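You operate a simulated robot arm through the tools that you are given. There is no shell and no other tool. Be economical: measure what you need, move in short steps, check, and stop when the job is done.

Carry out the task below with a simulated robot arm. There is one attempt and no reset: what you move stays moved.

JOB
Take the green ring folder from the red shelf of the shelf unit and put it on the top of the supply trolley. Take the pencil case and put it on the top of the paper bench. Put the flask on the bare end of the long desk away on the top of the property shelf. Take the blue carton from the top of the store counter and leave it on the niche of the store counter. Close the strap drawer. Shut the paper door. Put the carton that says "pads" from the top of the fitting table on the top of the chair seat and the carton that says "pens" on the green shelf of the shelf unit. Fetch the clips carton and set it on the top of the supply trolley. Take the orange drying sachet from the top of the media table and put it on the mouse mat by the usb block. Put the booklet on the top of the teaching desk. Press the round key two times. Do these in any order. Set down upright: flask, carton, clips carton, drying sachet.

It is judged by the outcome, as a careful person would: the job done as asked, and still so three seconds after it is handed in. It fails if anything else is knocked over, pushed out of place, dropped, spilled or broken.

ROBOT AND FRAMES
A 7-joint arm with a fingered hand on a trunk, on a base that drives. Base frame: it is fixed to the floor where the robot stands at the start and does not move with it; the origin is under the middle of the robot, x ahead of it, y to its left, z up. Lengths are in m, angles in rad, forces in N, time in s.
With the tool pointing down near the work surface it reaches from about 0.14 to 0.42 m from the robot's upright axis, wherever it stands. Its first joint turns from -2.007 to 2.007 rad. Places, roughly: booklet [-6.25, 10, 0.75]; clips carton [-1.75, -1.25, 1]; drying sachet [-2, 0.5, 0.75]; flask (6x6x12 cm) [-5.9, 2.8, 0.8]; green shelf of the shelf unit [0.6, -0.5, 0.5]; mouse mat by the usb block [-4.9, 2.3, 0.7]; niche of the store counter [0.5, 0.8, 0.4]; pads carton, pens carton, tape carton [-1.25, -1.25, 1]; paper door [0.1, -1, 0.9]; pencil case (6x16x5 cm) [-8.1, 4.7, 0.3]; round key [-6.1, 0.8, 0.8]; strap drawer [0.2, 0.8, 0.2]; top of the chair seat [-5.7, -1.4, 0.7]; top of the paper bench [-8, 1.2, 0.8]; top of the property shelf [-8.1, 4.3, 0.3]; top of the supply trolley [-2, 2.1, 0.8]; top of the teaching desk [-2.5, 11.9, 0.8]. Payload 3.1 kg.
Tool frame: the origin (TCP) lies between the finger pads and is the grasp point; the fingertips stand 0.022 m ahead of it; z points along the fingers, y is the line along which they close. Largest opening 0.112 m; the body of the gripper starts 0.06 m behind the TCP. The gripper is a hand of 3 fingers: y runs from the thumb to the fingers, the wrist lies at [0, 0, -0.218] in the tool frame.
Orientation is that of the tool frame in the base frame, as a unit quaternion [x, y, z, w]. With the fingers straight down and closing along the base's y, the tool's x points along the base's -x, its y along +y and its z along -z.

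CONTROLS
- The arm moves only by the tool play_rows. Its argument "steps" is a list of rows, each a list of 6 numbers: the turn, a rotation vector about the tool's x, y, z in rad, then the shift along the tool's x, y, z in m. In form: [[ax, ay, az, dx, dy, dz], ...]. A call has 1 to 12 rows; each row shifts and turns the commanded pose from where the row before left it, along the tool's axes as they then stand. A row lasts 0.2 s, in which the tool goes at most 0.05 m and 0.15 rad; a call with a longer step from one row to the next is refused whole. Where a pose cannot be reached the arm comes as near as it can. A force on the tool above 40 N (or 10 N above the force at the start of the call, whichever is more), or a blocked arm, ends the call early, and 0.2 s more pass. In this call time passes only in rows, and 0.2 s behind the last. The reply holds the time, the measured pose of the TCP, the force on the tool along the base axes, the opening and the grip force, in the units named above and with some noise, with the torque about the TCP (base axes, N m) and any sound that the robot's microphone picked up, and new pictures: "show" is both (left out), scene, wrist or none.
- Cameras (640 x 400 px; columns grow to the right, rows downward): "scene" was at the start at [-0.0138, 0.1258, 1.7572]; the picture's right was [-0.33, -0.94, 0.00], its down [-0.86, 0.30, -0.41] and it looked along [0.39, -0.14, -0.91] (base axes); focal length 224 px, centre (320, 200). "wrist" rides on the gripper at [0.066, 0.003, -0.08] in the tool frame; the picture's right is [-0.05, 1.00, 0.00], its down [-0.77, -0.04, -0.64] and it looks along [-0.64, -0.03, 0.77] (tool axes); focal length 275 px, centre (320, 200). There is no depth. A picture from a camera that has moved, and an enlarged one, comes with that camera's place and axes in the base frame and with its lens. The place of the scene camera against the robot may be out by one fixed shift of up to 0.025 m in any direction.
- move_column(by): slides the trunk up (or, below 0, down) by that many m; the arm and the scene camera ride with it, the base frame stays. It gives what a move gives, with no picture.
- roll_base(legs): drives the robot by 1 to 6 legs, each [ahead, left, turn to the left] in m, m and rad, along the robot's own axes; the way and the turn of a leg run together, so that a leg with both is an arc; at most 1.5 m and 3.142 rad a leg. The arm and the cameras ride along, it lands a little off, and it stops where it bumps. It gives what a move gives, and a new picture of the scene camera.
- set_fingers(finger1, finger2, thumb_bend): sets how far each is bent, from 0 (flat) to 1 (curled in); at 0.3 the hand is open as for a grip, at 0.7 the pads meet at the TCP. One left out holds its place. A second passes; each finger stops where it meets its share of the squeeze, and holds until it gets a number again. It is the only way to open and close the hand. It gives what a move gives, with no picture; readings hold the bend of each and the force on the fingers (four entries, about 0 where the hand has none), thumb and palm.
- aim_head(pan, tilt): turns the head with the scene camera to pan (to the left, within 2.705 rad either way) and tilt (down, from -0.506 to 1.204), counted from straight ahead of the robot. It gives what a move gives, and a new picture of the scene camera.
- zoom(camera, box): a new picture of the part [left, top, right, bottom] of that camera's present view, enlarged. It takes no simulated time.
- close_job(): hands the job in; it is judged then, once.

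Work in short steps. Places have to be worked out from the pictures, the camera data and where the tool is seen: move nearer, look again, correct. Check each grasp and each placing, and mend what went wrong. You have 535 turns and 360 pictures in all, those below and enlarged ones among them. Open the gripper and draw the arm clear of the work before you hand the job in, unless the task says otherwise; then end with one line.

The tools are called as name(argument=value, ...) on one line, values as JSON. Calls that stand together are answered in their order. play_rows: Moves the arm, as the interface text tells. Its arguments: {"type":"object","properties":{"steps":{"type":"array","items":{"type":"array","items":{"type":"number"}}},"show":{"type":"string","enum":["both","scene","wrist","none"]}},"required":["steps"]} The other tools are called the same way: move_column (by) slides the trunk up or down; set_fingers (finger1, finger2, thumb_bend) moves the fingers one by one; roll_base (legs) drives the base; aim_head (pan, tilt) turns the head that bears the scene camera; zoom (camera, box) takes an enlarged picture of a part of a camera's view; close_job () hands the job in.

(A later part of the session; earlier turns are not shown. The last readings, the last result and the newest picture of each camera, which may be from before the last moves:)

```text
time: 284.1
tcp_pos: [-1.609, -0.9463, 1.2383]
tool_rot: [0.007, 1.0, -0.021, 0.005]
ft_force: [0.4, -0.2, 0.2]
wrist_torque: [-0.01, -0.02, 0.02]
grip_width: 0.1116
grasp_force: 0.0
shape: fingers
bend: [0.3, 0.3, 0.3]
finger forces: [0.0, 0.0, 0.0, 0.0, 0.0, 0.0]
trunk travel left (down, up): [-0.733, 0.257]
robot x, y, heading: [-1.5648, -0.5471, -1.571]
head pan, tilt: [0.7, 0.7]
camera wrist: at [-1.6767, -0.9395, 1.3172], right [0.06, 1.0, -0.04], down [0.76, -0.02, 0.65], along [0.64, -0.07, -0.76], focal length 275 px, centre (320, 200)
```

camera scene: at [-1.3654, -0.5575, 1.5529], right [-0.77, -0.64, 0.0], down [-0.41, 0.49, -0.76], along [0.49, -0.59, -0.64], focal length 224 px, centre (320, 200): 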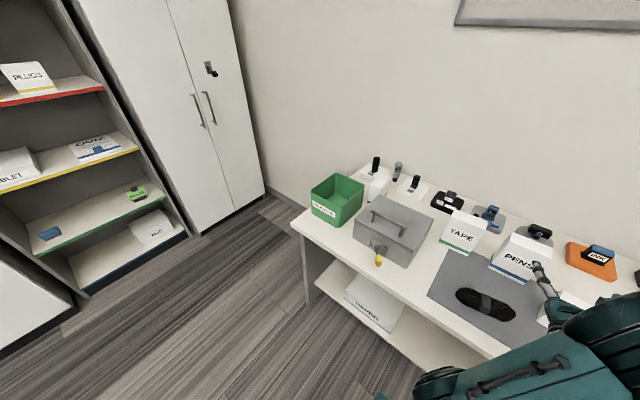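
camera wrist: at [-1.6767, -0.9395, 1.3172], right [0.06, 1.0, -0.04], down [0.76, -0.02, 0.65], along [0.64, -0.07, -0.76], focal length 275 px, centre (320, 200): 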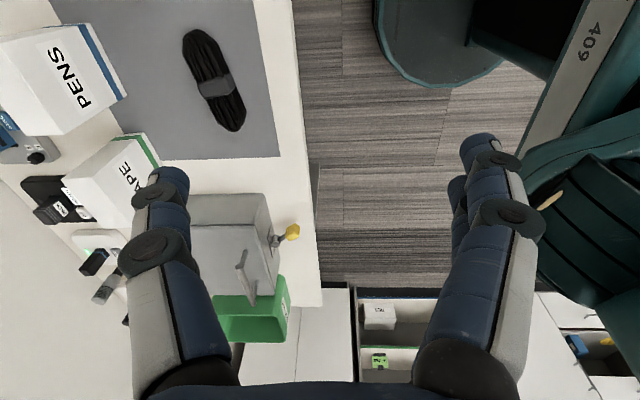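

roll_base(legs=[[0.145, -0.11, 0]])

move_column(by=0.25)

play_rows(steps=[[0, 0, 0, 0, 0, 0.045], [0, 0, 0, 0, 0, 0.045], [0, 0, 0, 0, 0, 0.045], [0, 0, 0, 0, 0, 0.045], [0, 0, 0, 0, 0, 0.045], [0, 0, 0, 0, 0, 0.045], [0, 0, 0, 0, 0, 0.045], [0, 0, 0, 0, 0, 0.045], [0, 0, 0, 0, -0.03, 0], [0, 0, 0, 0, -0.03, 0]], show="both")

```text
time: 285.7
tcp_pos: [-1.72, -1.0947, 1.2382]
tool_rot: [0.005, 1.0, -0.021, 0.006]
ft_force: [0.1, -0.7, 0.8]
wrist_torque: [-0.03, 0.01, 0.0]
grip_width: 0.1115
grasp_force: 0.0
shape: fingers
bend: [0.3, 0.3, 0.3]
finger forces: [0.1, 0.1, 0.1, 0.0, 0.0, 0.1]
trunk travel left (down, up): [-0.733, 0.257]
robot x, y, heading: [-1.6779, -0.6896, -1.572]
head pan, tilt: [0.7, 0.7]
camera scene: at [-1.4784, -0.7043, 1.5981], right [-0.77, -0.64, 0.0], down [-0.41, 0.49, -0.76], along [0.49, -0.59, -0.64], focal length 224 px, centre (320, 200)
```

scene: 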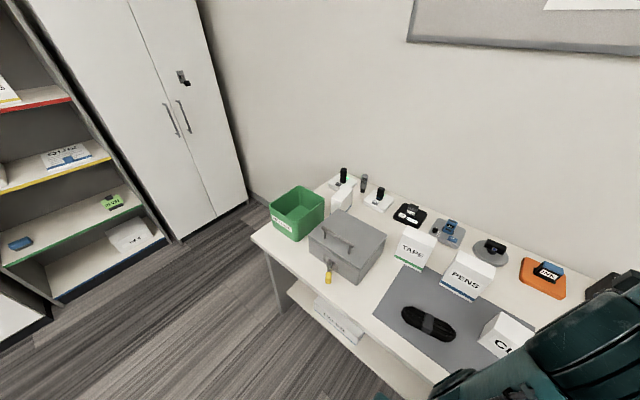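

```text
time: 288.2
tcp_pos: [-1.7193, -1.0943, 1.4885]
tool_rot: [0.006, 1.0, -0.021, 0.006]
ft_force: [-0.1, -0.7, -0.1]
wrist_torque: [-0.05, 0.02, -0.02]
grip_width: 0.1115
grasp_force: 0.1
shape: fingers
bend: [0.3, 0.3, 0.3]
finger forces: [0.0, 0.0, 0.0, 0.0, 0.1, 0.1]
trunk travel left (down, up): [-0.983, 0.007]
robot x, y, heading: [-1.6761, -0.6913, -1.572]
head pan, tilt: [0.7, 0.7]
```

```text
time: 290.4
tcp_pos: [-1.7175, -1.1691, 1.1288]
tool_rot: [0.004, 1.0, -0.02, 0.004]
ft_force: [0.3, 0.5, -0.4]
wrist_torque: [0.0, 0.01, -0.01]
grip_width: 0.1116
grasp_force: 0.0
shape: fingers
bend: [0.3, 0.3, 0.3]
finger forces: [0.0, 0.1, 0.0, 0.1, 0.1, 0.0]
trunk travel left (down, up): [-0.983, 0.007]
robot x, y, heading: [-1.6751, -0.6915, -1.574]
head pan, tilt: [0.7, 0.7]
camera scene: at [-1.4775, -0.7047, 1.848], right [-0.77, -0.64, 0.0], down [-0.41, 0.49, -0.76], along [0.49, -0.59, -0.64], focal length 224 px, centre (320, 200)
camera wrist: at [-1.7853, -1.1628, 1.2075], right [0.06, 1.0, -0.04], down [0.76, -0.02, 0.65], along [0.64, -0.07, -0.76], focal length 275 px, centre (320, 200)
```

scene: 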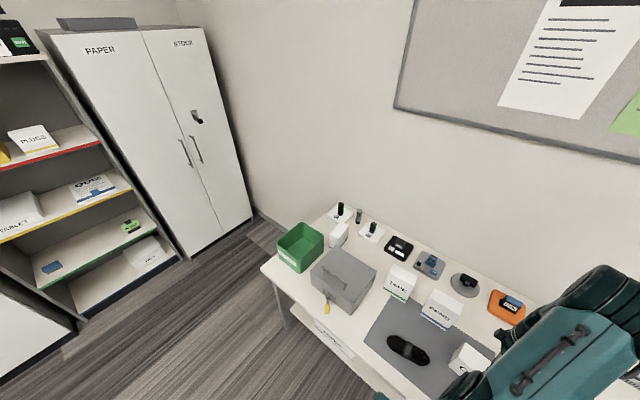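
wrist: 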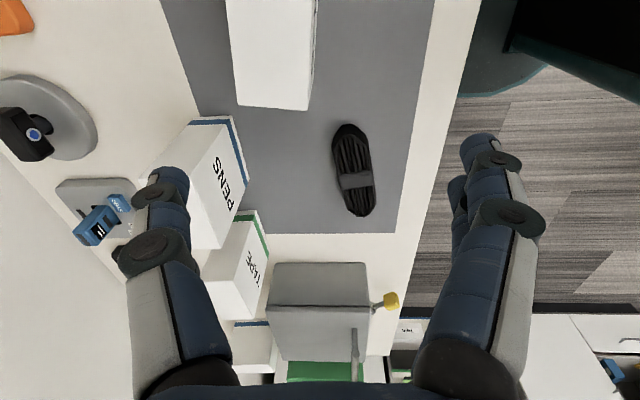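

Estimating again (table z≈0.865), CLIPS is centred near (−1.74, −1.22). I drive 5 cm closer, shift, and lower for a closer look.

roll_base(legs=[[0.05, 0, 0]])

play_rows(steps=[[0, 0, 0, 0.02, 0, 0.03], [0, 0, 0, 0, 0, 0.03]], show="wrist")

```text
time: 291.4
tcp_pos: [-1.7183, -1.2125, 1.1309]
tool_rot: [0.004, 1.0, -0.022, 0.006]
ft_force: [-0.3, 0.0, 0.3]
wrist_torque: [0.02, 0.0, -0.02]
grip_width: 0.1115
grasp_force: 0.2
shape: fingers
bend: [0.3, 0.3, 0.3]
finger forces: [0.0, 0.1, 0.1, 0.0, 0.1, 0.0]
trunk travel left (down, up): [-0.983, 0.007]
robot x, y, heading: [-1.6759, -0.7385, -1.572]
head pan, tilt: [0.7, 0.7]
camera scene: at [-1.4778, -0.7463, 1.848], right [-0.77, -0.64, 0.0], down [-0.41, 0.49, -0.77], along [0.49, -0.59, -0.64], focal length 224 px, centre (320, 200)
```

scene: 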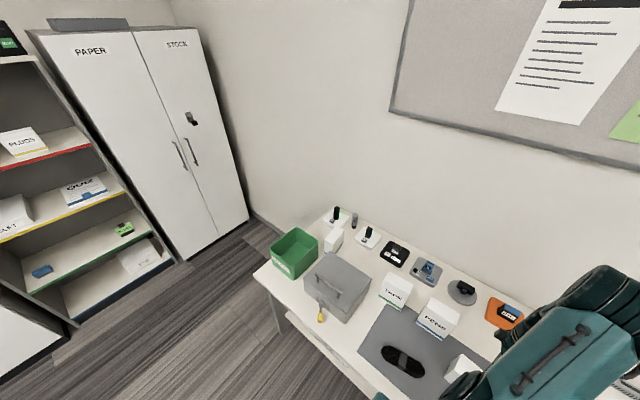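

```text
time: 292.0
tcp_pos: [-1.7358, -1.2195, 1.0677]
tool_rot: [0.005, 1.0, -0.021, 0.005]
ft_force: [-0.3, 0.2, 0.3]
wrist_torque: [0.01, -0.04, 0.01]
grip_width: 0.1115
grasp_force: 0.1
shape: fingers
bend: [0.3, 0.3, 0.3]
finger forces: [0.1, 0.0, 0.0, 0.0, 0.0, 0.1]
trunk travel left (down, up): [-0.983, 0.007]
robot x, y, heading: [-1.6776, -0.7382, -1.569]
head pan, tilt: [0.7, 0.7]
camera wrist: at [-1.803, -1.2133, 1.1472], right [0.06, 1.0, -0.04], down [0.76, -0.02, 0.64], along [0.64, -0.07, -0.76], focal length 275 px, centre (320, 200)
```

wrist: 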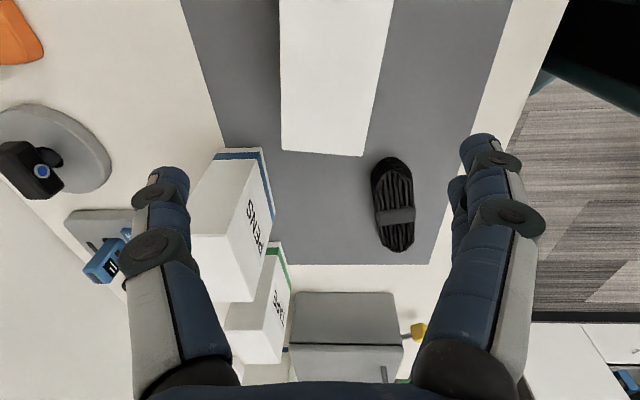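

play_rows(steps=[[0, 0, 0, 0.005, 0, 0.04], [0, 0, 0, 0, 0, 0.04], [0, 0, 0, 0, 0, 0.04], [0, 0, 0, 0, 0, 0.025]], show="wrist")

```text
time: 293.0
tcp_pos: [-1.744, -1.2275, 0.9226]
tool_rot: [0.006, 1.0, -0.022, 0.007]
ft_force: [-0.2, -0.1, 0.2]
wrist_torque: [0.01, -0.03, -0.01]
grip_width: 0.1117
grasp_force: 0.1
shape: fingers
bend: [0.3, 0.3, 0.3]
finger forces: [0.3, 0.1, 0.0, 0.0, 0.1, 0.0]
trunk travel left (down, up): [-0.983, 0.007]
robot x, y, heading: [-1.674, -0.7375, -1.576]
head pan, tilt: [0.7, 0.7]
camera wrist: at [-1.8114, -1.2204, 1.0016], right [0.06, 1.0, -0.04], down [0.76, -0.02, 0.65], along [0.64, -0.07, -0.76], focal length 275 px, centre (320, 200)
```

wrist: 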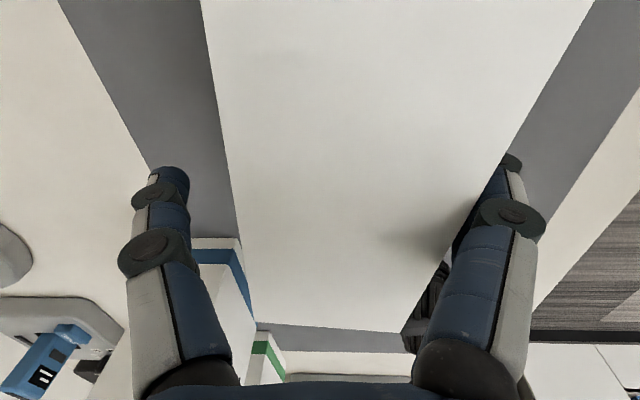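

play_rows(steps=[[0, 0, 0, 0, 0.008, 0], [0, 0, 0, 0, 0, 0.012]], show="none")

set_fingers(finger1=0.7, finger2=0.7, thumb_bend=0.7)

play_rows(steps=[[0, 0, 0, 0, 0, -0.03], [0, 0, 0, 0, 0, -0.04], [0, 0, 0, 0, 0, -0.04]], show="wrist")

```text
time: 293.6
tcp_pos: [-1.7432, -1.2183, 0.9123]
tool_rot: [0.006, 1.0, -0.02, 0.006]
ft_force: [-0.9, -0.5, 0.4]
wrist_torque: [0.01, -0.03, -0.01]
grip_width: 0.1117
grasp_force: 0.1
shape: fingers
bend: [0.3, 0.3, 0.3]
finger forces: [0.0, 0.0, 0.0, 0.1, 0.0, 0.0]
trunk travel left (down, up): [-0.983, 0.007]
robot x, y, heading: [-1.6732, -0.7428, -1.568]
head pan, tilt: [0.7, 0.7]
```

```text
time: 294.6
tcp_pos: [-1.7409, -1.2179, 0.9121]
tool_rot: [0.005, 1.0, -0.021, 0.005]
ft_force: [-0.8, -2.8, 3.3]
wrist_torque: [0.04, -0.02, -0.03]
grip_width: 0.0667
grasp_force: 29.1
shape: fingers
bend: [0.51, 0.48, 0.57]
finger forces: [15.1, 12.4, 0.0, 0.0, 30.9, 0.0]
trunk travel left (down, up): [-0.983, 0.007]
robot x, y, heading: [-1.6759, -0.7381, -1.575]
head pan, tilt: [0.7, 0.7]
```

```text
time: 295.4
tcp_pos: [-1.7425, -1.2147, 1.0198]
tool_rot: [0.004, 1.0, -0.02, 0.006]
ft_force: [-0.1, 0.2, -3.9]
wrist_torque: [-0.04, -0.07, 0.01]
grip_width: 0.0666
grasp_force: 27.3
shape: fingers
bend: [0.51, 0.48, 0.57]
finger forces: [14.8, 12.4, 0.1, 0.0, 28.5, 0.0]
trunk travel left (down, up): [-0.983, 0.007]
robot x, y, heading: [-1.6769, -0.7412, -1.575]
head pan, tilt: [0.7, 0.7]
camera wrist: at [-1.8114, -1.208, 1.0991], right [0.06, 1.0, -0.04], down [0.76, -0.02, 0.65], along [0.64, -0.07, -0.76], focal length 275 px, centre (320, 200)
```

wrist: 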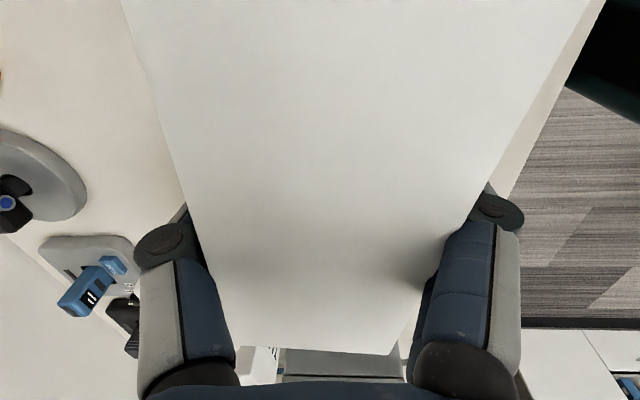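

CLIPS held. I raise it, retract a little, and carry it round the east side to the trolley.

play_rows(steps=[[0, 0, 0, 0, 0.02, -0.04], [0, 0, 0, 0, 0.03, -0.03], [0, 0, 0, 0, 0.03, -0.03], [0, 0, 0, 0, 0, -0.04]], show="none")

roll_base(legs=[[-0.5, 0, 0], [0, 1.17, 0], [0, 0, 3.14], [1.5, 0, 0], [0, 1.4, 0]])

aim_head(pan=0.0, tilt=0.8)

```text
time: 296.4
tcp_pos: [-1.7451, -1.1287, 1.1512]
tool_rot: [0.006, 1.0, -0.024, 0.01]
ft_force: [-0.4, 0.0, -2.9]
wrist_torque: [0.01, -0.07, 0.01]
grip_width: 0.0665
grasp_force: 26.6
shape: fingers
bend: [0.51, 0.48, 0.58]
finger forces: [14.1, 12.0, 0.1, 0.0, 27.1, 0.0]
out of reach, approached as far as the arm can: row 4
trunk travel left (down, up): [-0.983, 0.007]
robot x, y, heading: [-1.6741, -0.7387, -1.57]
head pan, tilt: [0.7, 0.7]
```

```text
time: 326.0
tcp_pos: [-1.9907, 1.5216, 1.152]
tool_rot: [0.999, 0.043, -0.01, -0.023]
ft_force: [0.6, 0.7, -3.0]
wrist_torque: [-0.03, 0.05, 0.02]
grip_width: 0.0657
grasp_force: 23.8
shape: fingers
bend: [0.51, 0.48, 0.58]
finger forces: [12.6, 10.8, 0.0, 0.0, 24.3, 0.0]
trunk travel left (down, up): [-0.983, 0.007]
robot x, y, heading: [-2.018, 1.1273, 1.668]
head pan, tilt: [0.7, 0.7]
camera scene: at [-2.2363, 1.1078, 1.848], right [0.7, 0.71, 0.0], down [0.46, -0.45, -0.76], along [-0.55, 0.54, -0.64], focal length 224 px, centre (320, 200)
```

scene: 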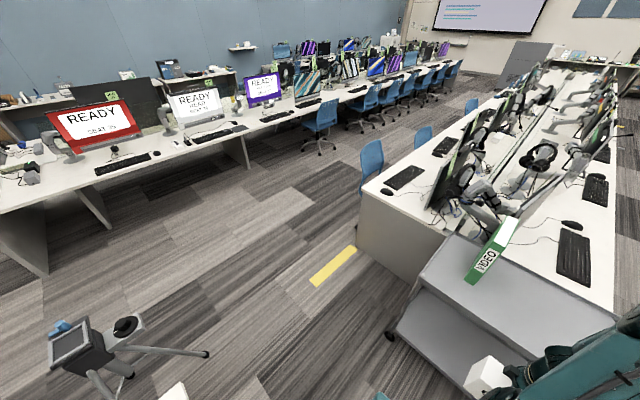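

```text
time: 327.1
tcp_pos: [-1.9903, 1.5214, 1.1528]
tool_rot: [0.999, 0.044, -0.009, -0.023]
ft_force: [-0.2, 0.4, -2.7]
wrist_torque: [0.0, 0.02, 0.03]
grip_width: 0.0652
grasp_force: 23.7
shape: fingers
bend: [0.51, 0.48, 0.58]
finger forces: [12.6, 10.8, 0.0, 0.1, 24.4, 0.0]
trunk travel left (down, up): [-0.983, 0.007]
robot x, y, heading: [-2.017, 1.1326, 1.668]
head pan, tilt: [0.0, 0.799]
camera scene: at [-2.1836, 1.1286, 1.8398], right [1.0, 0.1, 0.0], down [0.07, -0.71, -0.7], along [-0.07, 0.69, -0.72], focal length 224 px, centre (320, 200)
```

scene: 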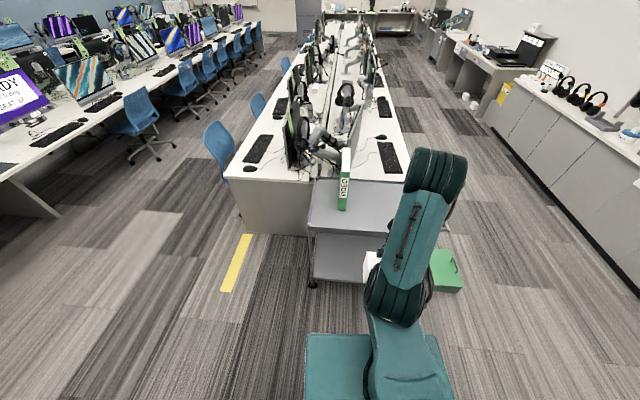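

Heading is off by 0.1; correct, then approach the trolley from the south.

roll_base(legs=[[0, 0, -0.097], [0.46, -0.08, 0]])

play_rows(steps=[[0, 0, 0, 0, 0.03, 0], [0, 0, 0, 0, 0.03, 0.02], [0, 0, 0, 0, 0, 0.04]], show="wrist")

aim_head(pan=-0.2, tilt=1.0)

```text
time: 330.4
tcp_pos: [-1.8706, 1.9787, 1.1531]
tool_rot: [1.0, -0.007, -0.007, -0.024]
ft_force: [-0.3, 0.8, -2.2]
wrist_torque: [-0.02, 0.05, 0.0]
grip_width: 0.0656
grasp_force: 24.2
shape: fingers
bend: [0.51, 0.48, 0.58]
finger forces: [12.6, 10.8, 0.1, 0.0, 24.4, 0.0]
trunk travel left (down, up): [-0.983, 0.007]
robot x, y, heading: [-1.9357, 1.5933, 1.559]
head pan, tilt: [0.0, 0.799]
camera scene: at [-2.1011, 1.6064, 1.8398], right [1.0, -0.01, 0.0], down [0.0, -0.72, -0.7], along [0.0, 0.7, -0.72], focal length 224 px, centre (320, 200)
```

scene: 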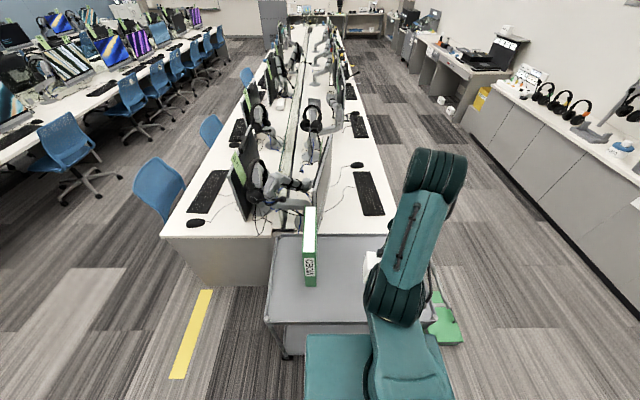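

```text
time: 331.2
tcp_pos: [-1.8726, 1.92, 1.0897]
tool_rot: [1.0, -0.006, -0.009, -0.023]
ft_force: [0.0, 0.7, -2.4]
wrist_torque: [0.02, 0.05, 0.03]
grip_width: 0.0651
grasp_force: 23.7
shape: fingers
bend: [0.51, 0.48, 0.58]
finger forces: [12.4, 10.8, 0.0, 0.1, 24.0, 0.1]
trunk travel left (down, up): [-0.983, 0.007]
robot x, y, heading: [-1.9373, 1.5945, 1.561]
head pan, tilt: [0.0, 0.799]
camera wrist: at [-1.8053, 1.9121, 1.1689], right [-0.06, -1.0, -0.05], down [-0.76, 0.02, 0.65], along [-0.65, 0.07, -0.76], focal length 275 px, centre (320, 200)
```

wrist: 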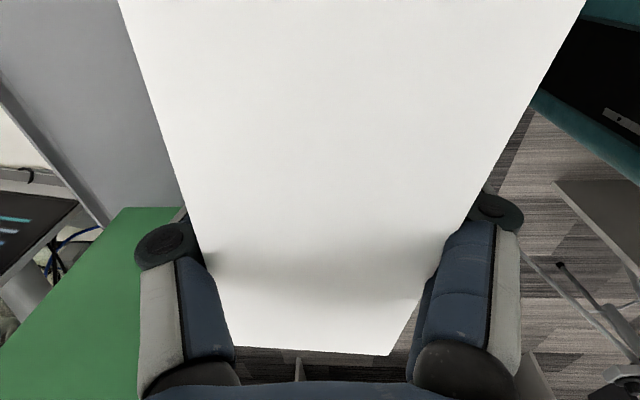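

```text
time: 331.9
tcp_pos: [-1.8722, 1.9198, 1.0911]
tool_rot: [1.0, -0.008, -0.008, -0.024]
ft_force: [0.3, -0.1, -3.0]
wrist_torque: [0.02, 0.07, -0.01]
grip_width: 0.0653
grasp_force: 24.0
shape: fingers
bend: [0.51, 0.48, 0.58]
finger forces: [12.4, 10.8, 0.0, 0.0, 24.1, 0.0]
trunk travel left (down, up): [-0.983, 0.007]
robot x, y, heading: [-1.942, 1.5924, 1.566]
head pan, tilt: [-0.201, 1.0]
camera scene: at [-2.0873, 1.5948, 1.8247], right [0.98, -0.2, 0.0], down [-0.17, -0.82, -0.54], along [0.11, 0.53, -0.84], focal length 224 px, centre (320, 200)
```

scene: 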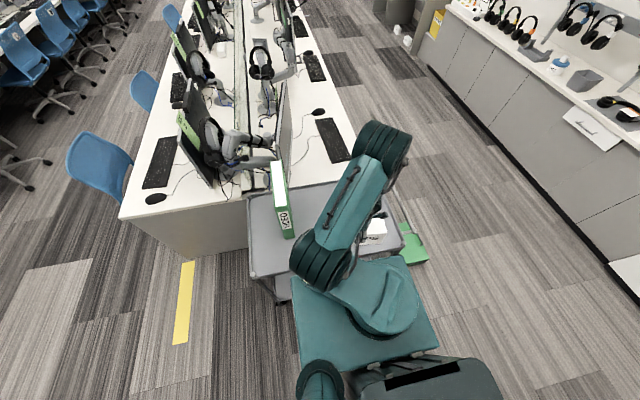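

play_rows(steps=[[0, 0, 0, 0, -0.04, 0], [0, 0, 0, 0, -0.04, 0], [0, 0, 0, 0, -0.04, 0], [0, 0, 0, 0, -0.04, 0.03], [0, 0, 0, 0, 0, 0.045], [0, 0, 0, 0, 0, 0.045], [0, 0, 0, 0, 0, 0.04]], show="scene")

zoom(camera="scene", box=[230, 120, 450, 300])

```text
time: 333.5
tcp_pos: [-1.8729, 2.0904, 0.9342]
tool_rot: [1.0, -0.007, -0.007, -0.023]
ft_force: [0.5, -0.1, -2.3]
wrist_torque: [0.01, 0.03, 0.01]
grip_width: 0.0644
grasp_force: 22.3
shape: fingers
bend: [0.51, 0.48, 0.58]
finger forces: [11.8, 10.6, 0.0, 0.0, 23.1, 0.1]
trunk travel left (down, up): [-0.983, 0.007]
robot x, y, heading: [-1.935, 1.5915, 1.561]
head pan, tilt: [-0.201, 1.0]
camera scene: at [-2.0889, 1.5972, 1.8245], right [0.98, -0.21, 0.0], down [-0.17, -0.82, -0.54], along [0.11, 0.53, -0.84], focal length 224 px, centre (320, 200)
```

scene: 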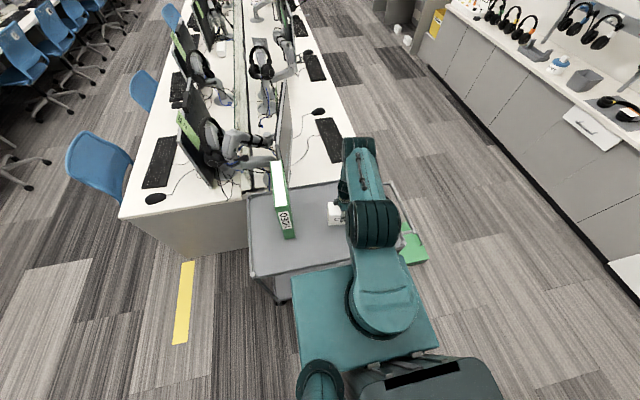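

```text
2.22 times, centred on (340, 210) of scene
camera zoom: at [-2.0889, 1.5972, 1.8245], right [0.98, -0.21, 0.0], down [-0.17, -0.82, -0.54], along [0.11, 0.53, -0.84], focal length 499 px, centre (276, 178)
```

zoom: 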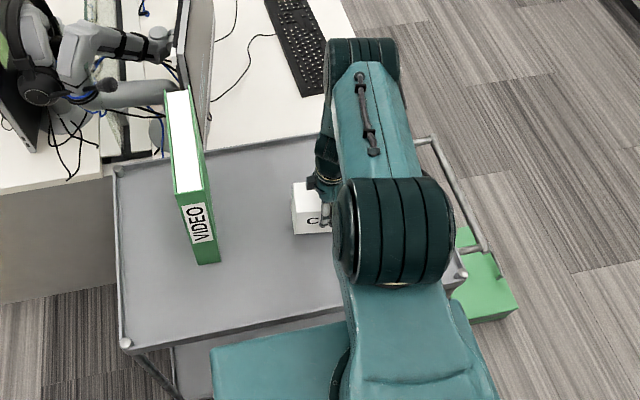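

Carton is over the tray with room. Lower in steps until contact.

play_rows(steps=[[0, 0, 0, 0, 0, 0.03], [0, 0, 0, 0, 0, 0.015], [0, 0, 0, 0, 0, 0.01]], show="none")

play_rows(steps=[[0, 0, 0, 0, 0, 0.006], [0, 0, 0, 0, 0, 0.006]], show="none")

```text
time: 334.1
tcp_pos: [-1.8726, 2.0912, 0.8987]
tool_rot: [1.0, -0.008, -0.007, -0.028]
ft_force: [-1.3, -2.2, 22.8]
wrist_torque: [-0.4, -0.07, -0.12]
grip_width: 0.0648
grasp_force: 29.2
shape: fingers
bend: [0.53, 0.5, 0.6]
finger forces: [17.5, 14.3, 0.0, 0.1, 26.3, 0.0]
trunk travel left (down, up): [-0.983, 0.007]
robot x, y, heading: [-1.9369, 1.5933, 1.564]
head pan, tilt: [-0.201, 1.0]
stopped in row 2: the force on the tool passed its limit (the readings are from after the stop); the commanded pose is now the measured one
```

```text
time: 334.4
tcp_pos: [-1.8732, 2.093, 0.8985]
tool_rot: [1.0, -0.007, -0.007, -0.028]
ft_force: [-0.7, -4.1, 25.9]
wrist_torque: [-0.3, -0.13, -0.09]
grip_width: 0.0651
grasp_force: 30.1
shape: fingers
bend: [0.54, 0.5, 0.6]
finger forces: [18.6, 15.6, 0.0, 0.1, 26.7, 0.1]
trunk travel left (down, up): [-0.983, 0.007]
robot x, y, heading: [-1.9384, 1.5902, 1.564]
head pan, tilt: [-0.201, 1.0]
stopped in row 1: the force on the tool passed its limit (the readings are from after the stop); the commanded pose is now the measured one
```

On the tray. Release and rise.

set_fingers(finger1=0.4, finger2=0.4, thumb_bend=0.45)

set_fingers(finger1=0.3, finger2=0.3, thumb_bend=0.3)

play_rows(steps=[[0, 0, 0, 0, 0, -0.04], [0, 0, 0, 0, 0, -0.04], [0, 0, 0, 0, 0, -0.04], [0, 0, 0, 0, 0.03, -0.04]], show="wrist")

```text
time: 335.4
tcp_pos: [-1.872, 2.0925, 0.8965]
tool_rot: [1.0, -0.007, -0.008, -0.026]
ft_force: [-1.1, -2.2, 19.8]
wrist_torque: [-0.12, -0.07, -0.09]
grip_width: 0.0834
grasp_force: 9.7
shape: fingers
bend: [0.4, 0.4, 0.45]
finger forces: [8.7, 2.8, 0.0, 0.0, 8.4, 0.1]
trunk travel left (down, up): [-0.983, 0.007]
robot x, y, heading: [-1.938, 1.5877, 1.561]
head pan, tilt: [-0.201, 1.0]
```

```text
time: 336.4
tcp_pos: [-1.8727, 2.093, 0.8955]
tool_rot: [1.0, -0.008, -0.009, -0.025]
ft_force: [0.0, -0.7, 0.2]
wrist_torque: [0.03, -0.01, -0.04]
grip_width: 0.1123
grasp_force: 0.7
shape: fingers
bend: [0.3, 0.3, 0.3]
finger forces: [1.4, 0.0, 0.1, 0.1, 0.2, 0.0]
trunk travel left (down, up): [-0.983, 0.007]
robot x, y, heading: [-1.9386, 1.594, 1.567]
head pan, tilt: [-0.201, 1.0]
```

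```text
time: 337.4
tcp_pos: [-1.8724, 2.0557, 1.0537]
tool_rot: [1.0, -0.006, -0.008, -0.026]
ft_force: [0.0, -0.5, 0.1]
wrist_torque: [0.01, 0.0, -0.02]
grip_width: 0.1116
grasp_force: 0.1
shape: fingers
bend: [0.3, 0.3, 0.3]
finger forces: [0.0, 0.0, 0.0, 0.1, 0.0, 0.0]
trunk travel left (down, up): [-0.983, 0.007]
robot x, y, heading: [-1.9355, 1.5905, 1.571]
head pan, tilt: [-0.201, 1.0]
camera wrist: at [-1.8057, 2.0467, 1.1331], right [-0.06, -1.0, -0.05], down [-0.76, 0.01, 0.65], along [-0.65, 0.08, -0.76], focal length 275 px, centre (320, 200)
```

wrist: 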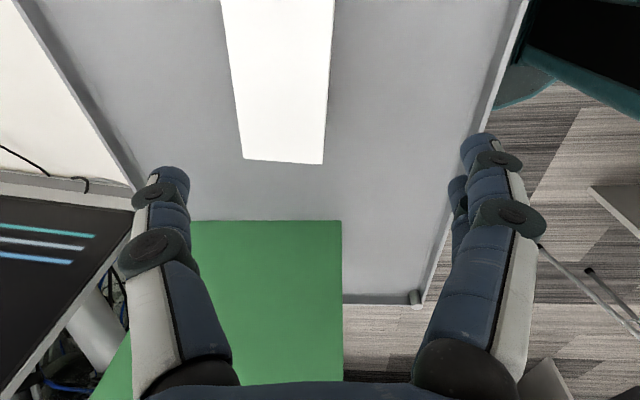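

CLIPS stands on the trolley. Back to the fitting table for PENS.

play_rows(steps=[[0, 0, 0, 0, 0.03, -0.03], [0, 0, 0, 0, 0.03, -0.03], [0, 0, 0, 0, 0.03, 0]], show="none")

roll_base(legs=[[-0.35, 0, 0], [0, -1.44, 0], [-1.5, 0, 0], [0, 0, -3.14], [0, -1.05, 0]])

```text
time: 338.2
tcp_pos: [-1.8713, 1.9635, 1.1076]
tool_rot: [1.0, -0.006, -0.007, -0.025]
ft_force: [0.7, 0.1, 0.8]
wrist_torque: [0.07, 0.01, 0.0]
grip_width: 0.1116
grasp_force: 0.0
shape: fingers
bend: [0.3, 0.3, 0.3]
finger forces: [0.2, 0.1, 0.0, 0.0, 0.0, 0.1]
trunk travel left (down, up): [-0.983, 0.007]
robot x, y, heading: [-1.9366, 1.5919, 1.568]
head pan, tilt: [-0.201, 1.0]
```

```text
time: 366.5
tcp_pos: [-1.5767, -0.6587, 1.1064]
tool_rot: [-0.014, 1.0, -0.025, 0.01]
ft_force: [0.7, -0.9, 0.1]
wrist_torque: [-0.02, -0.02, 0.01]
grip_width: 0.1116
grasp_force: 0.1
shape: fingers
bend: [0.3, 0.3, 0.3]
finger forces: [0.1, 0.0, 0.1, 0.0, 0.1, 0.0]
trunk travel left (down, up): [-0.983, 0.007]
robot x, y, heading: [-1.5237, -0.2823, -1.535]
head pan, tilt: [-0.201, 1.0]
camera scene: at [-1.3959, -0.2946, 1.8246], right [-0.99, 0.16, 0.0], down [0.14, 0.83, -0.54], along [-0.09, -0.53, -0.84], focal length 224 px, centre (320, 200)
```

scene: 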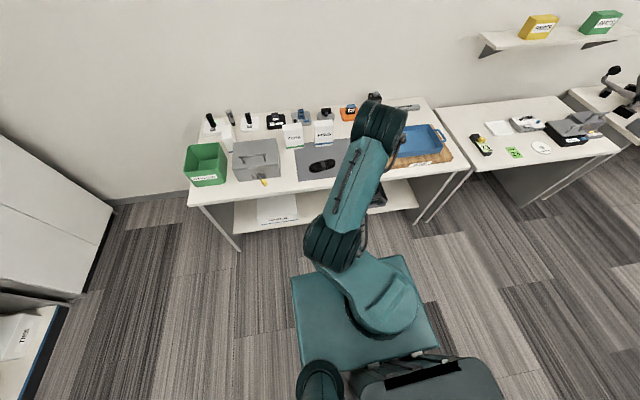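

I undo the yaw and tip the tool forward; PENS is about 10 cm wide so I test how far the hand can open.

play_rows(steps=[[0, 0, -0.143, 0, 0, 0], [0, 0, -0.143, 0, 0, 0], [0, 0, -0.143, 0, 0, 0], [0, 0, -0.143, 0, 0, 0], [0, 0, -0.143, 0, 0, 0], [0, 0, -0.143, 0, 0, 0], [0, 0, -0.143, 0, 0, 0], [0, 0, -0.143, 0, 0, 0], [0, 0, -0.143, 0, 0, 0], [0, 0, -0.143, 0, 0, 0], [0, 0, -0.143, 0, 0, 0]], show="none")

play_rows(steps=[[0, 0.143, 0, 0, 0, 0.03], [0, 0.143, 0, 0, 0, 0.03], [0, 0.143, 0, 0, 0, 0.02], [0, 0.143, 0, 0, 0, 0.02], [0, 0.143, 0, 0, 0, 0.02], [0, 0.143, 0, 0, 0, 0.02], [0, 0.143, 0, 0, 0, 0.02], [0, 0.143, 0, 0, 0, 0.02], [0, 0.143, 0, 0, 0, 0.01], [0, 0.143, 0, 0, 0, 0.01], [0, 0.143, 0, 0, 0, 0]], show="none")

set_fingers(finger1=0.15, finger2=0.15, thumb_bend=0.15)

roll_base(legs=[[0.3, 0, -0.035]])

play_rows(steps=[[0, 0, 0, 0, 0, 0.001]], show="wrist")

```text
time: 368.9
tcp_pos: [-1.5778, -0.6582, 1.1071]
tool_rot: [0.719, -0.694, 0.025, 0.011]
ft_force: [0.4, 0.0, -0.1]
wrist_torque: [0.02, 0.04, -0.02]
grip_width: 0.1117
grasp_force: 0.0
shape: fingers
bend: [0.3, 0.3, 0.3]
finger forces: [0.0, 0.1, 0.0, 0.1, 0.0, 0.0]
trunk travel left (down, up): [-0.983, 0.007]
robot x, y, heading: [-1.5223, -0.2851, -1.53]
head pan, tilt: [-0.201, 1.0]
```

```text
time: 371.3
tcp_pos: [-1.5732, -0.7673, 0.9554]
tool_rot: [0.492, -0.493, 0.523, 0.492]
ft_force: [-0.2, -0.3, -0.4]
wrist_torque: [-0.01, 0.0, 0.0]
grip_width: 0.1119
grasp_force: 0.0
shape: fingers
bend: [0.3, 0.3, 0.3]
finger forces: [0.0, 0.1, 0.1, 0.0, 0.1, 0.0]
out of reach, approached as far as the arm can: row 11
trunk travel left (down, up): [-0.983, 0.007]
robot x, y, heading: [-1.5253, -0.2843, -1.535]
head pan, tilt: [-0.201, 1.0]
```

```text
time: 372.3
tcp_pos: [-1.569, -0.7661, 0.9565]
tool_rot: [0.493, -0.492, 0.523, 0.492]
ft_force: [0.9, -0.4, -0.2]
wrist_torque: [-0.01, 0.03, -0.02]
grip_width: 0.1359
grasp_force: 0.0
shape: fingers
bend: [0.15, 0.15, 0.15]
finger forces: [0.0, 0.0, 0.0, 0.1, 0.1, 0.2]
trunk travel left (down, up): [-0.983, 0.007]
robot x, y, heading: [-1.5227, -0.283, -1.535]
head pan, tilt: [-0.201, 1.0]
```

```text
time: 374.3
tcp_pos: [-1.5736, -1.0643, 0.9565]
tool_rot: [0.487, -0.498, 0.516, 0.499]
ft_force: [0.6, -0.4, -0.9]
wrist_torque: [0.03, 0.0, -0.01]
grip_width: 0.1356
grasp_force: 0.1
shape: fingers
bend: [0.15, 0.15, 0.15]
finger forces: [0.0, 0.0, 0.1, 0.0, 0.0, 0.0]
trunk travel left (down, up): [-0.983, 0.007]
robot x, y, heading: [-1.5164, -0.5873, -1.56]
head pan, tilt: [-0.201, 1.0]
camera scene: at [-1.3891, -0.5986, 1.8246], right [-0.98, 0.19, 0.0], down [0.16, 0.83, -0.54], along [-0.1, -0.53, -0.84], focal length 224 px, centre (320, 200)
```

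scene: 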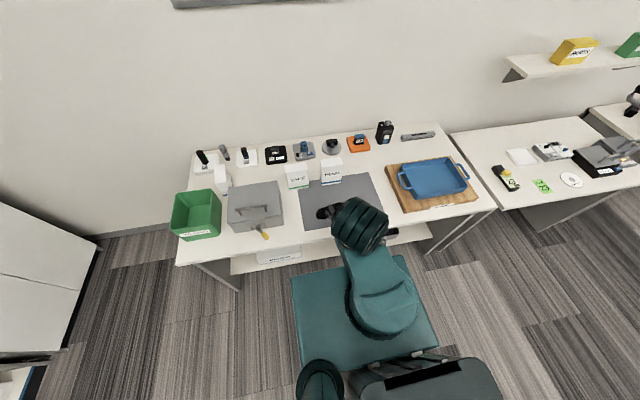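

```text
time: 374.7
tcp_pos: [-1.5734, -1.0672, 0.9563]
tool_rot: [0.488, -0.497, 0.517, 0.497]
ft_force: [-0.5, -0.2, 0.4]
wrist_torque: [0.03, -0.02, 0.0]
grip_width: 0.1358
grasp_force: 0.0
shape: fingers
bend: [0.15, 0.15, 0.15]
finger forces: [0.1, 0.0, 0.0, 0.0, 0.1, 0.0]
trunk travel left (down, up): [-0.983, 0.007]
robot x, y, heading: [-1.5154, -0.5861, -1.557]
head pan, tilt: [-0.201, 1.0]
camera wrist: at [-1.5795, -0.9849, 1.0199], right [-1.0, -0.01, -0.08], down [0.05, 0.61, -0.79], along [0.05, -0.79, -0.61], focal length 275 px, centre (320, 200)
```

wrist: 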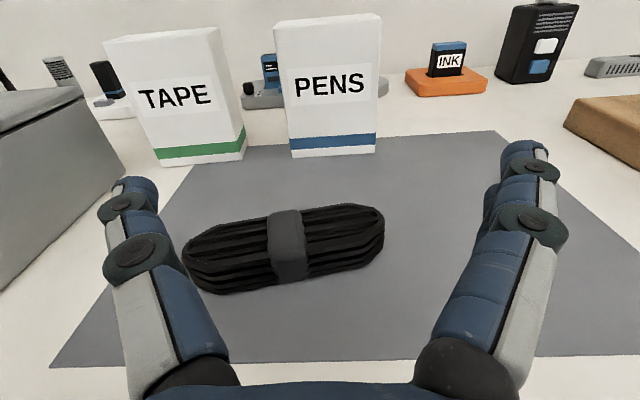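

The hand opens to 0.136 at bend 0.15. I shift 9 mm, lower 2.5 cm, then drive and reach around PENS.

play_rows(steps=[[0, 0, 0, -0.025, 0.009, 0]], show="none")

roll_base(legs=[[0.12, 0, -0.008]])

play_rows(steps=[[0, 0, 0, 0, 0, 0.03]], show="wrist")

```text
time: 375.1
tcp_pos: [-1.5742, -1.0662, 0.9554]
tool_rot: [0.489, -0.497, 0.516, 0.498]
ft_force: [0.6, 1.0, 0.1]
wrist_torque: [0.02, 0.02, 0.03]
grip_width: 0.1359
grasp_force: 0.1
shape: fingers
bend: [0.15, 0.15, 0.15]
finger forces: [0.0, 0.0, 0.1, 0.0, 0.0, 0.1]
out of reach, approached as far as the arm can: row 1
trunk travel left (down, up): [-0.983, 0.007]
robot x, y, heading: [-1.5159, -0.585, -1.557]
head pan, tilt: [-0.201, 1.0]
```

```text
time: 376.4
tcp_pos: [-1.5764, -1.1857, 0.9564]
tool_rot: [0.485, -0.5, 0.515, 0.5]
ft_force: [-0.1, 0.1, 0.0]
wrist_torque: [0.0, -0.02, 0.03]
grip_width: 0.1356
grasp_force: 0.0
shape: fingers
bend: [0.15, 0.15, 0.15]
finger forces: [0.1, 0.1, 0.0, 0.0, 0.0, 0.0]
trunk travel left (down, up): [-0.983, 0.007]
robot x, y, heading: [-1.5144, -0.7027, -1.572]
head pan, tilt: [-0.201, 1.0]
camera scene: at [-1.3883, -0.718, 1.8246], right [-0.98, 0.2, 0.0], down [0.16, 0.83, -0.54], along [-0.11, -0.53, -0.84], focal length 224 px, centre (320, 200)
```

scene: 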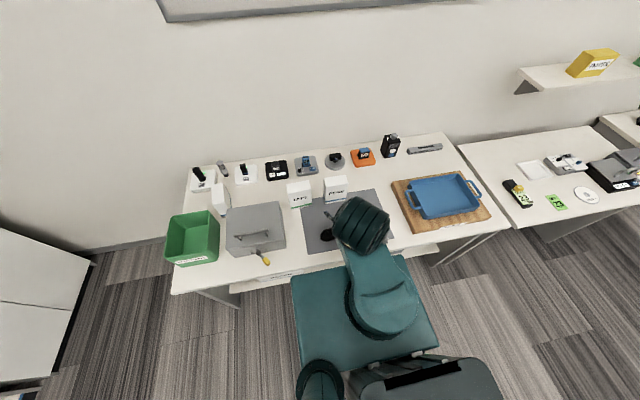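

```text
time: 376.8
tcp_pos: [-1.5776, -1.2139, 0.9578]
tool_rot: [0.485, -0.501, 0.514, 0.5]
ft_force: [-0.7, 0.1, 0.8]
wrist_torque: [0.01, -0.02, 0.01]
grip_width: 0.136
grasp_force: 0.1
shape: fingers
bend: [0.15, 0.15, 0.15]
finger forces: [0.0, 0.1, 0.0, 0.0, 0.0, 0.0]
trunk travel left (down, up): [-0.983, 0.007]
robot x, y, heading: [-1.5178, -0.7038, -1.565]
head pan, tilt: [-0.201, 1.0]
camera wrist: at [-1.5832, -1.1328, 1.0209], right [-1.0, 0.0, -0.08], down [0.06, 0.61, -0.79], along [0.05, -0.79, -0.61], focal length 275 px, centre (320, 200)
```

wrist: 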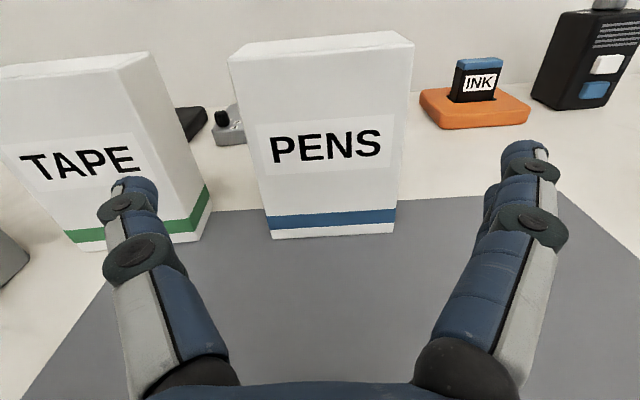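

Well aligned. Lower the trunk 2.5 cm, advance 9 cm and grip.

move_column(by=-0.025)

play_rows(steps=[[0, 0, 0, 0, 0.002, 0.03], [0, 0, 0, 0, 0.002, 0.03], [0, 0, 0, 0, 0, 0.025]], show="wrist")

```text
time: 377.5
tcp_pos: [-1.5762, -1.2146, 0.9327]
tool_rot: [0.486, -0.499, 0.514, 0.499]
ft_force: [-0.3, -0.4, -0.2]
wrist_torque: [0.04, 0.04, 0.01]
grip_width: 0.1359
grasp_force: 0.1
shape: fingers
bend: [0.15, 0.15, 0.15]
finger forces: [0.0, 0.1, 0.1, 0.1, 0.1, 0.1]
trunk travel left (down, up): [-0.958, 0.032]
robot x, y, heading: [-1.5168, -0.7035, -1.567]
head pan, tilt: [-0.201, 1.0]
```

```text
time: 378.3
tcp_pos: [-1.581, -1.2937, 0.9563]
tool_rot: [0.486, -0.5, 0.514, 0.499]
ft_force: [-0.3, 0.1, -0.3]
wrist_torque: [-0.03, -0.02, 0.04]
grip_width: 0.136
grasp_force: 0.1
shape: fingers
bend: [0.15, 0.15, 0.15]
finger forces: [0.0, 0.0, 0.0, 0.0, 0.0, 0.0]
out of reach, approached as far as the arm can: row 1, 2, 3
trunk travel left (down, up): [-0.958, 0.032]
robot x, y, heading: [-1.5151, -0.703, -1.567]
head pan, tilt: [-0.201, 1.0]
camera wrist: at [-1.5866, -1.2128, 1.0202], right [-1.0, 0.0, -0.08], down [0.06, 0.61, -0.79], along [0.05, -0.79, -0.61], focal length 275 px, centre (320, 200)
```

wrist: 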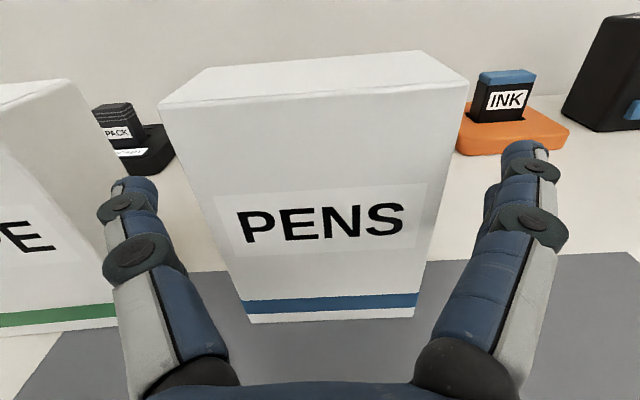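

move_column(by=-0.025)

play_rows(steps=[[0, 0, 0, 0, 0, 0.02], [0, 0, 0, 0, 0, 0.015]], show="wrist")

```text
time: 379.0
tcp_pos: [-1.5809, -1.2947, 0.9334]
tool_rot: [0.486, -0.5, 0.514, 0.5]
ft_force: [0.1, 0.2, 0.3]
wrist_torque: [0.0, 0.01, -0.01]
grip_width: 0.1363
grasp_force: 0.1
shape: fingers
bend: [0.15, 0.15, 0.15]
finger forces: [0.1, 0.1, 0.1, 0.0, 0.0, 0.0]
trunk travel left (down, up): [-0.933, 0.057]
robot x, y, heading: [-1.5164, -0.7032, -1.568]
head pan, tilt: [-0.201, 1.0]
```

```text
time: 379.6
tcp_pos: [-1.5813, -1.3228, 0.9458]
tool_rot: [0.485, -0.5, 0.514, 0.5]
ft_force: [0.7, 0.9, -0.9]
wrist_torque: [0.02, -0.02, 0.03]
grip_width: 0.1363
grasp_force: 0.1
shape: fingers
bend: [0.15, 0.15, 0.15]
finger forces: [0.0, 0.0, 0.0, 0.0, 0.5, 0.1]
out of reach, approached as far as the arm can: row 1, 2
trunk travel left (down, up): [-0.933, 0.057]
robot x, y, heading: [-1.5177, -0.7009, -1.568]
head pan, tilt: [-0.201, 1.0]
camera wrist: at [-1.5871, -1.2417, 1.0083], right [-1.0, 0.0, -0.08], down [0.06, 0.61, -0.79], along [0.05, -0.79, -0.61], focal length 275 px, centre (320, 200)
```

wrist: 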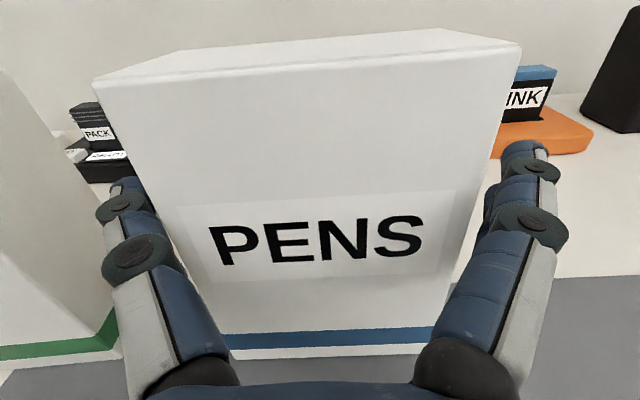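

set_fingers(finger1=0.6, finger2=0.6, thumb_bend=0.6)

move_column(by=0.05)

play_rows(steps=[[0, 0, 0, 0, 0, 0]], show="wrist")

```text
time: 380.6
tcp_pos: [-1.5816, -1.3234, 0.945]
tool_rot: [0.486, -0.499, 0.514, 0.5]
ft_force: [4.1, 0.4, 0.8]
wrist_torque: [-0.02, -0.1, 0.07]
grip_width: 0.1112
grasp_force: 32.0
shape: fingers
bend: [0.49, 0.49, 0.49]
finger forces: [14.4, 15.2, 0.0, 0.1, 34.7, 0.1]
trunk travel left (down, up): [-0.933, 0.057]
robot x, y, heading: [-1.5156, -0.7025, -1.571]
head pan, tilt: [-0.201, 1.0]
```

```text
time: 381.5
tcp_pos: [-1.5826, -1.3244, 0.9959]
tool_rot: [0.485, -0.5, 0.514, 0.5]
ft_force: [-0.5, -0.2, -2.2]
wrist_torque: [0.02, 0.02, -0.01]
grip_width: 0.1111
grasp_force: 31.4
shape: fingers
bend: [0.49, 0.49, 0.5]
finger forces: [14.9, 15.7, 0.1, 0.0, 31.9, 0.0]
trunk travel left (down, up): [-0.983, 0.007]
robot x, y, heading: [-1.5157, -0.7059, -1.57]
head pan, tilt: [-0.201, 1.0]
```

```text
time: 381.9
tcp_pos: [-1.5819, -1.3237, 0.994]
tool_rot: [0.485, -0.501, 0.514, 0.5]
ft_force: [0.4, -0.7, -4.0]
wrist_torque: [0.01, -0.01, -0.01]
grip_width: 0.1108
grasp_force: 31.5
shape: fingers
bend: [0.49, 0.49, 0.5]
finger forces: [15.0, 15.7, 0.0, 0.1, 31.8, 0.0]
trunk travel left (down, up): [-0.983, 0.007]
robot x, y, heading: [-1.517, -0.7051, -1.564]
head pan, tilt: [-0.201, 1.0]
camera wrist: at [-1.5874, -1.2422, 1.0579], right [-1.0, 0.0, -0.08], down [0.06, 0.61, -0.79], along [0.05, -0.79, -0.61], focal length 275 px, centre (320, 200)
```

wrist: 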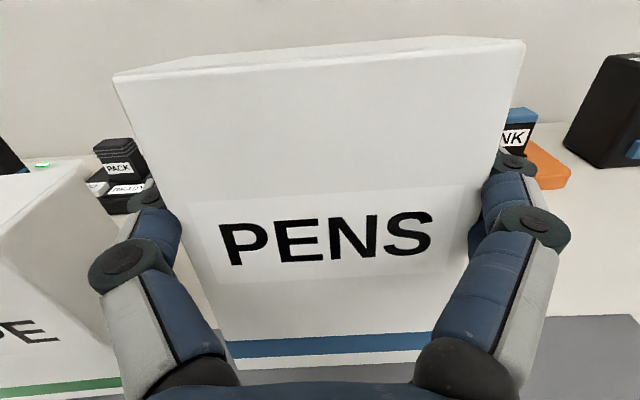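

PENS gripped well. Back off and carry it to the shelf unit.

roll_base(legs=[[-0.35, 0, 0], [0, 1.0, 0], [0, 0, 1.57]])

aim_head(pan=-0.1, tilt=0.7)

zoom(camera="scene", box=[200, 120, 520, 320])

```text
time: 392.8
tcp_pos: [0.1051, -0.3948, 0.9945]
tool_rot: [0.697, -0.005, 0.717, -0.016]
ft_force: [0.5, -0.7, -4.5]
wrist_torque: [-0.01, 0.06, 0.01]
grip_width: 0.1106
grasp_force: 29.2
shape: fingers
bend: [0.49, 0.5, 0.5]
finger forces: [14.0, 14.9, 0.0, 0.0, 30.2, 0.1]
trunk travel left (down, up): [-0.983, 0.007]
robot x, y, heading: [-0.5157, -0.3426, 0.025]
head pan, tilt: [-0.201, 1.0]
camera scene: at [-0.5205, -0.2092, 1.8246], right [-0.18, -0.98, 0.0], down [-0.83, 0.15, -0.54], along [0.53, -0.1, -0.84], focal length 224 px, centre (320, 200)
```

scene: 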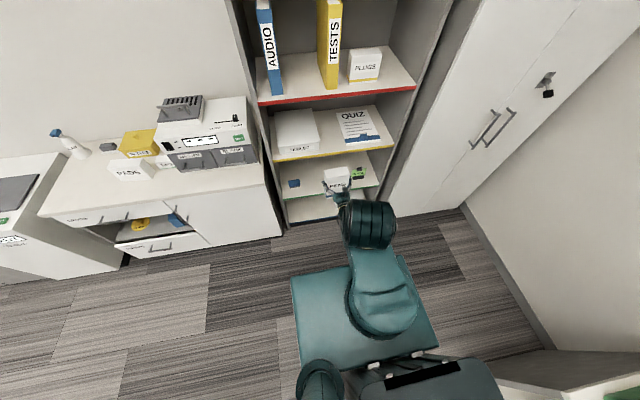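

```text
time: 393.6
tcp_pos: [0.1044, -0.3947, 0.9943]
tool_rot: [0.697, -0.004, 0.716, -0.016]
ft_force: [-0.5, 0.4, -4.5]
wrist_torque: [-0.03, 0.07, -0.01]
grip_width: 0.1105
grasp_force: 29.8
shape: fingers
bend: [0.49, 0.5, 0.5]
finger forces: [14.0, 14.9, 0.0, 0.0, 30.0, 0.0]
trunk travel left (down, up): [-0.983, 0.007]
robot x, y, heading: [-0.5176, -0.3427, 0.025]
head pan, tilt: [-0.099, 0.7]
camera scene: at [-0.5045, -0.2034, 1.8479], right [-0.08, -1.0, 0.0], down [-0.64, 0.05, -0.76], along [0.76, -0.06, -0.65], focal length 224 px, centre (320, 200)
```

scene: 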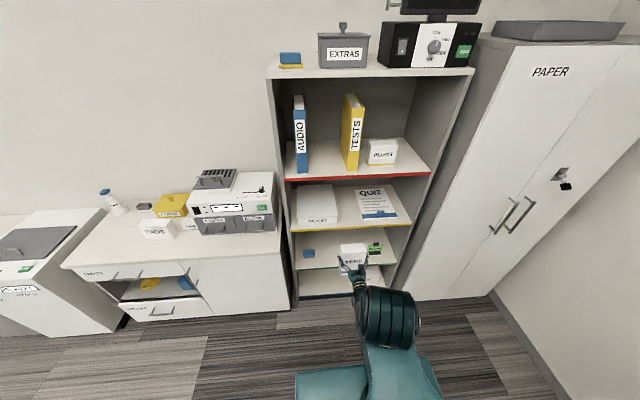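

```text
2.00 times, centred on (360, 220) of scene
camera zoom: at [-0.5045, -0.2034, 1.8479], right [-0.08, -1.0, 0.0], down [-0.64, 0.05, -0.76], along [0.76, -0.06, -0.65], focal length 449 px, centre (240, 160)
```

zoom: 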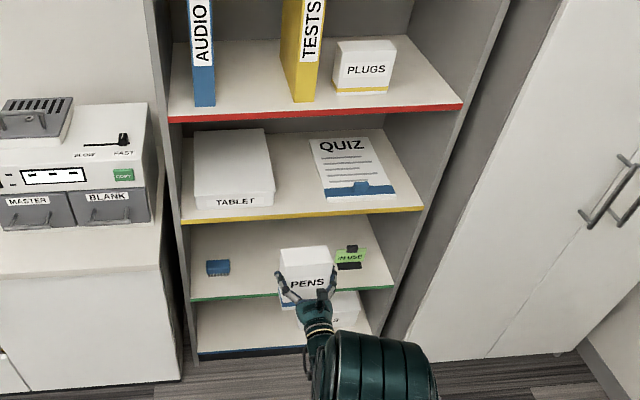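

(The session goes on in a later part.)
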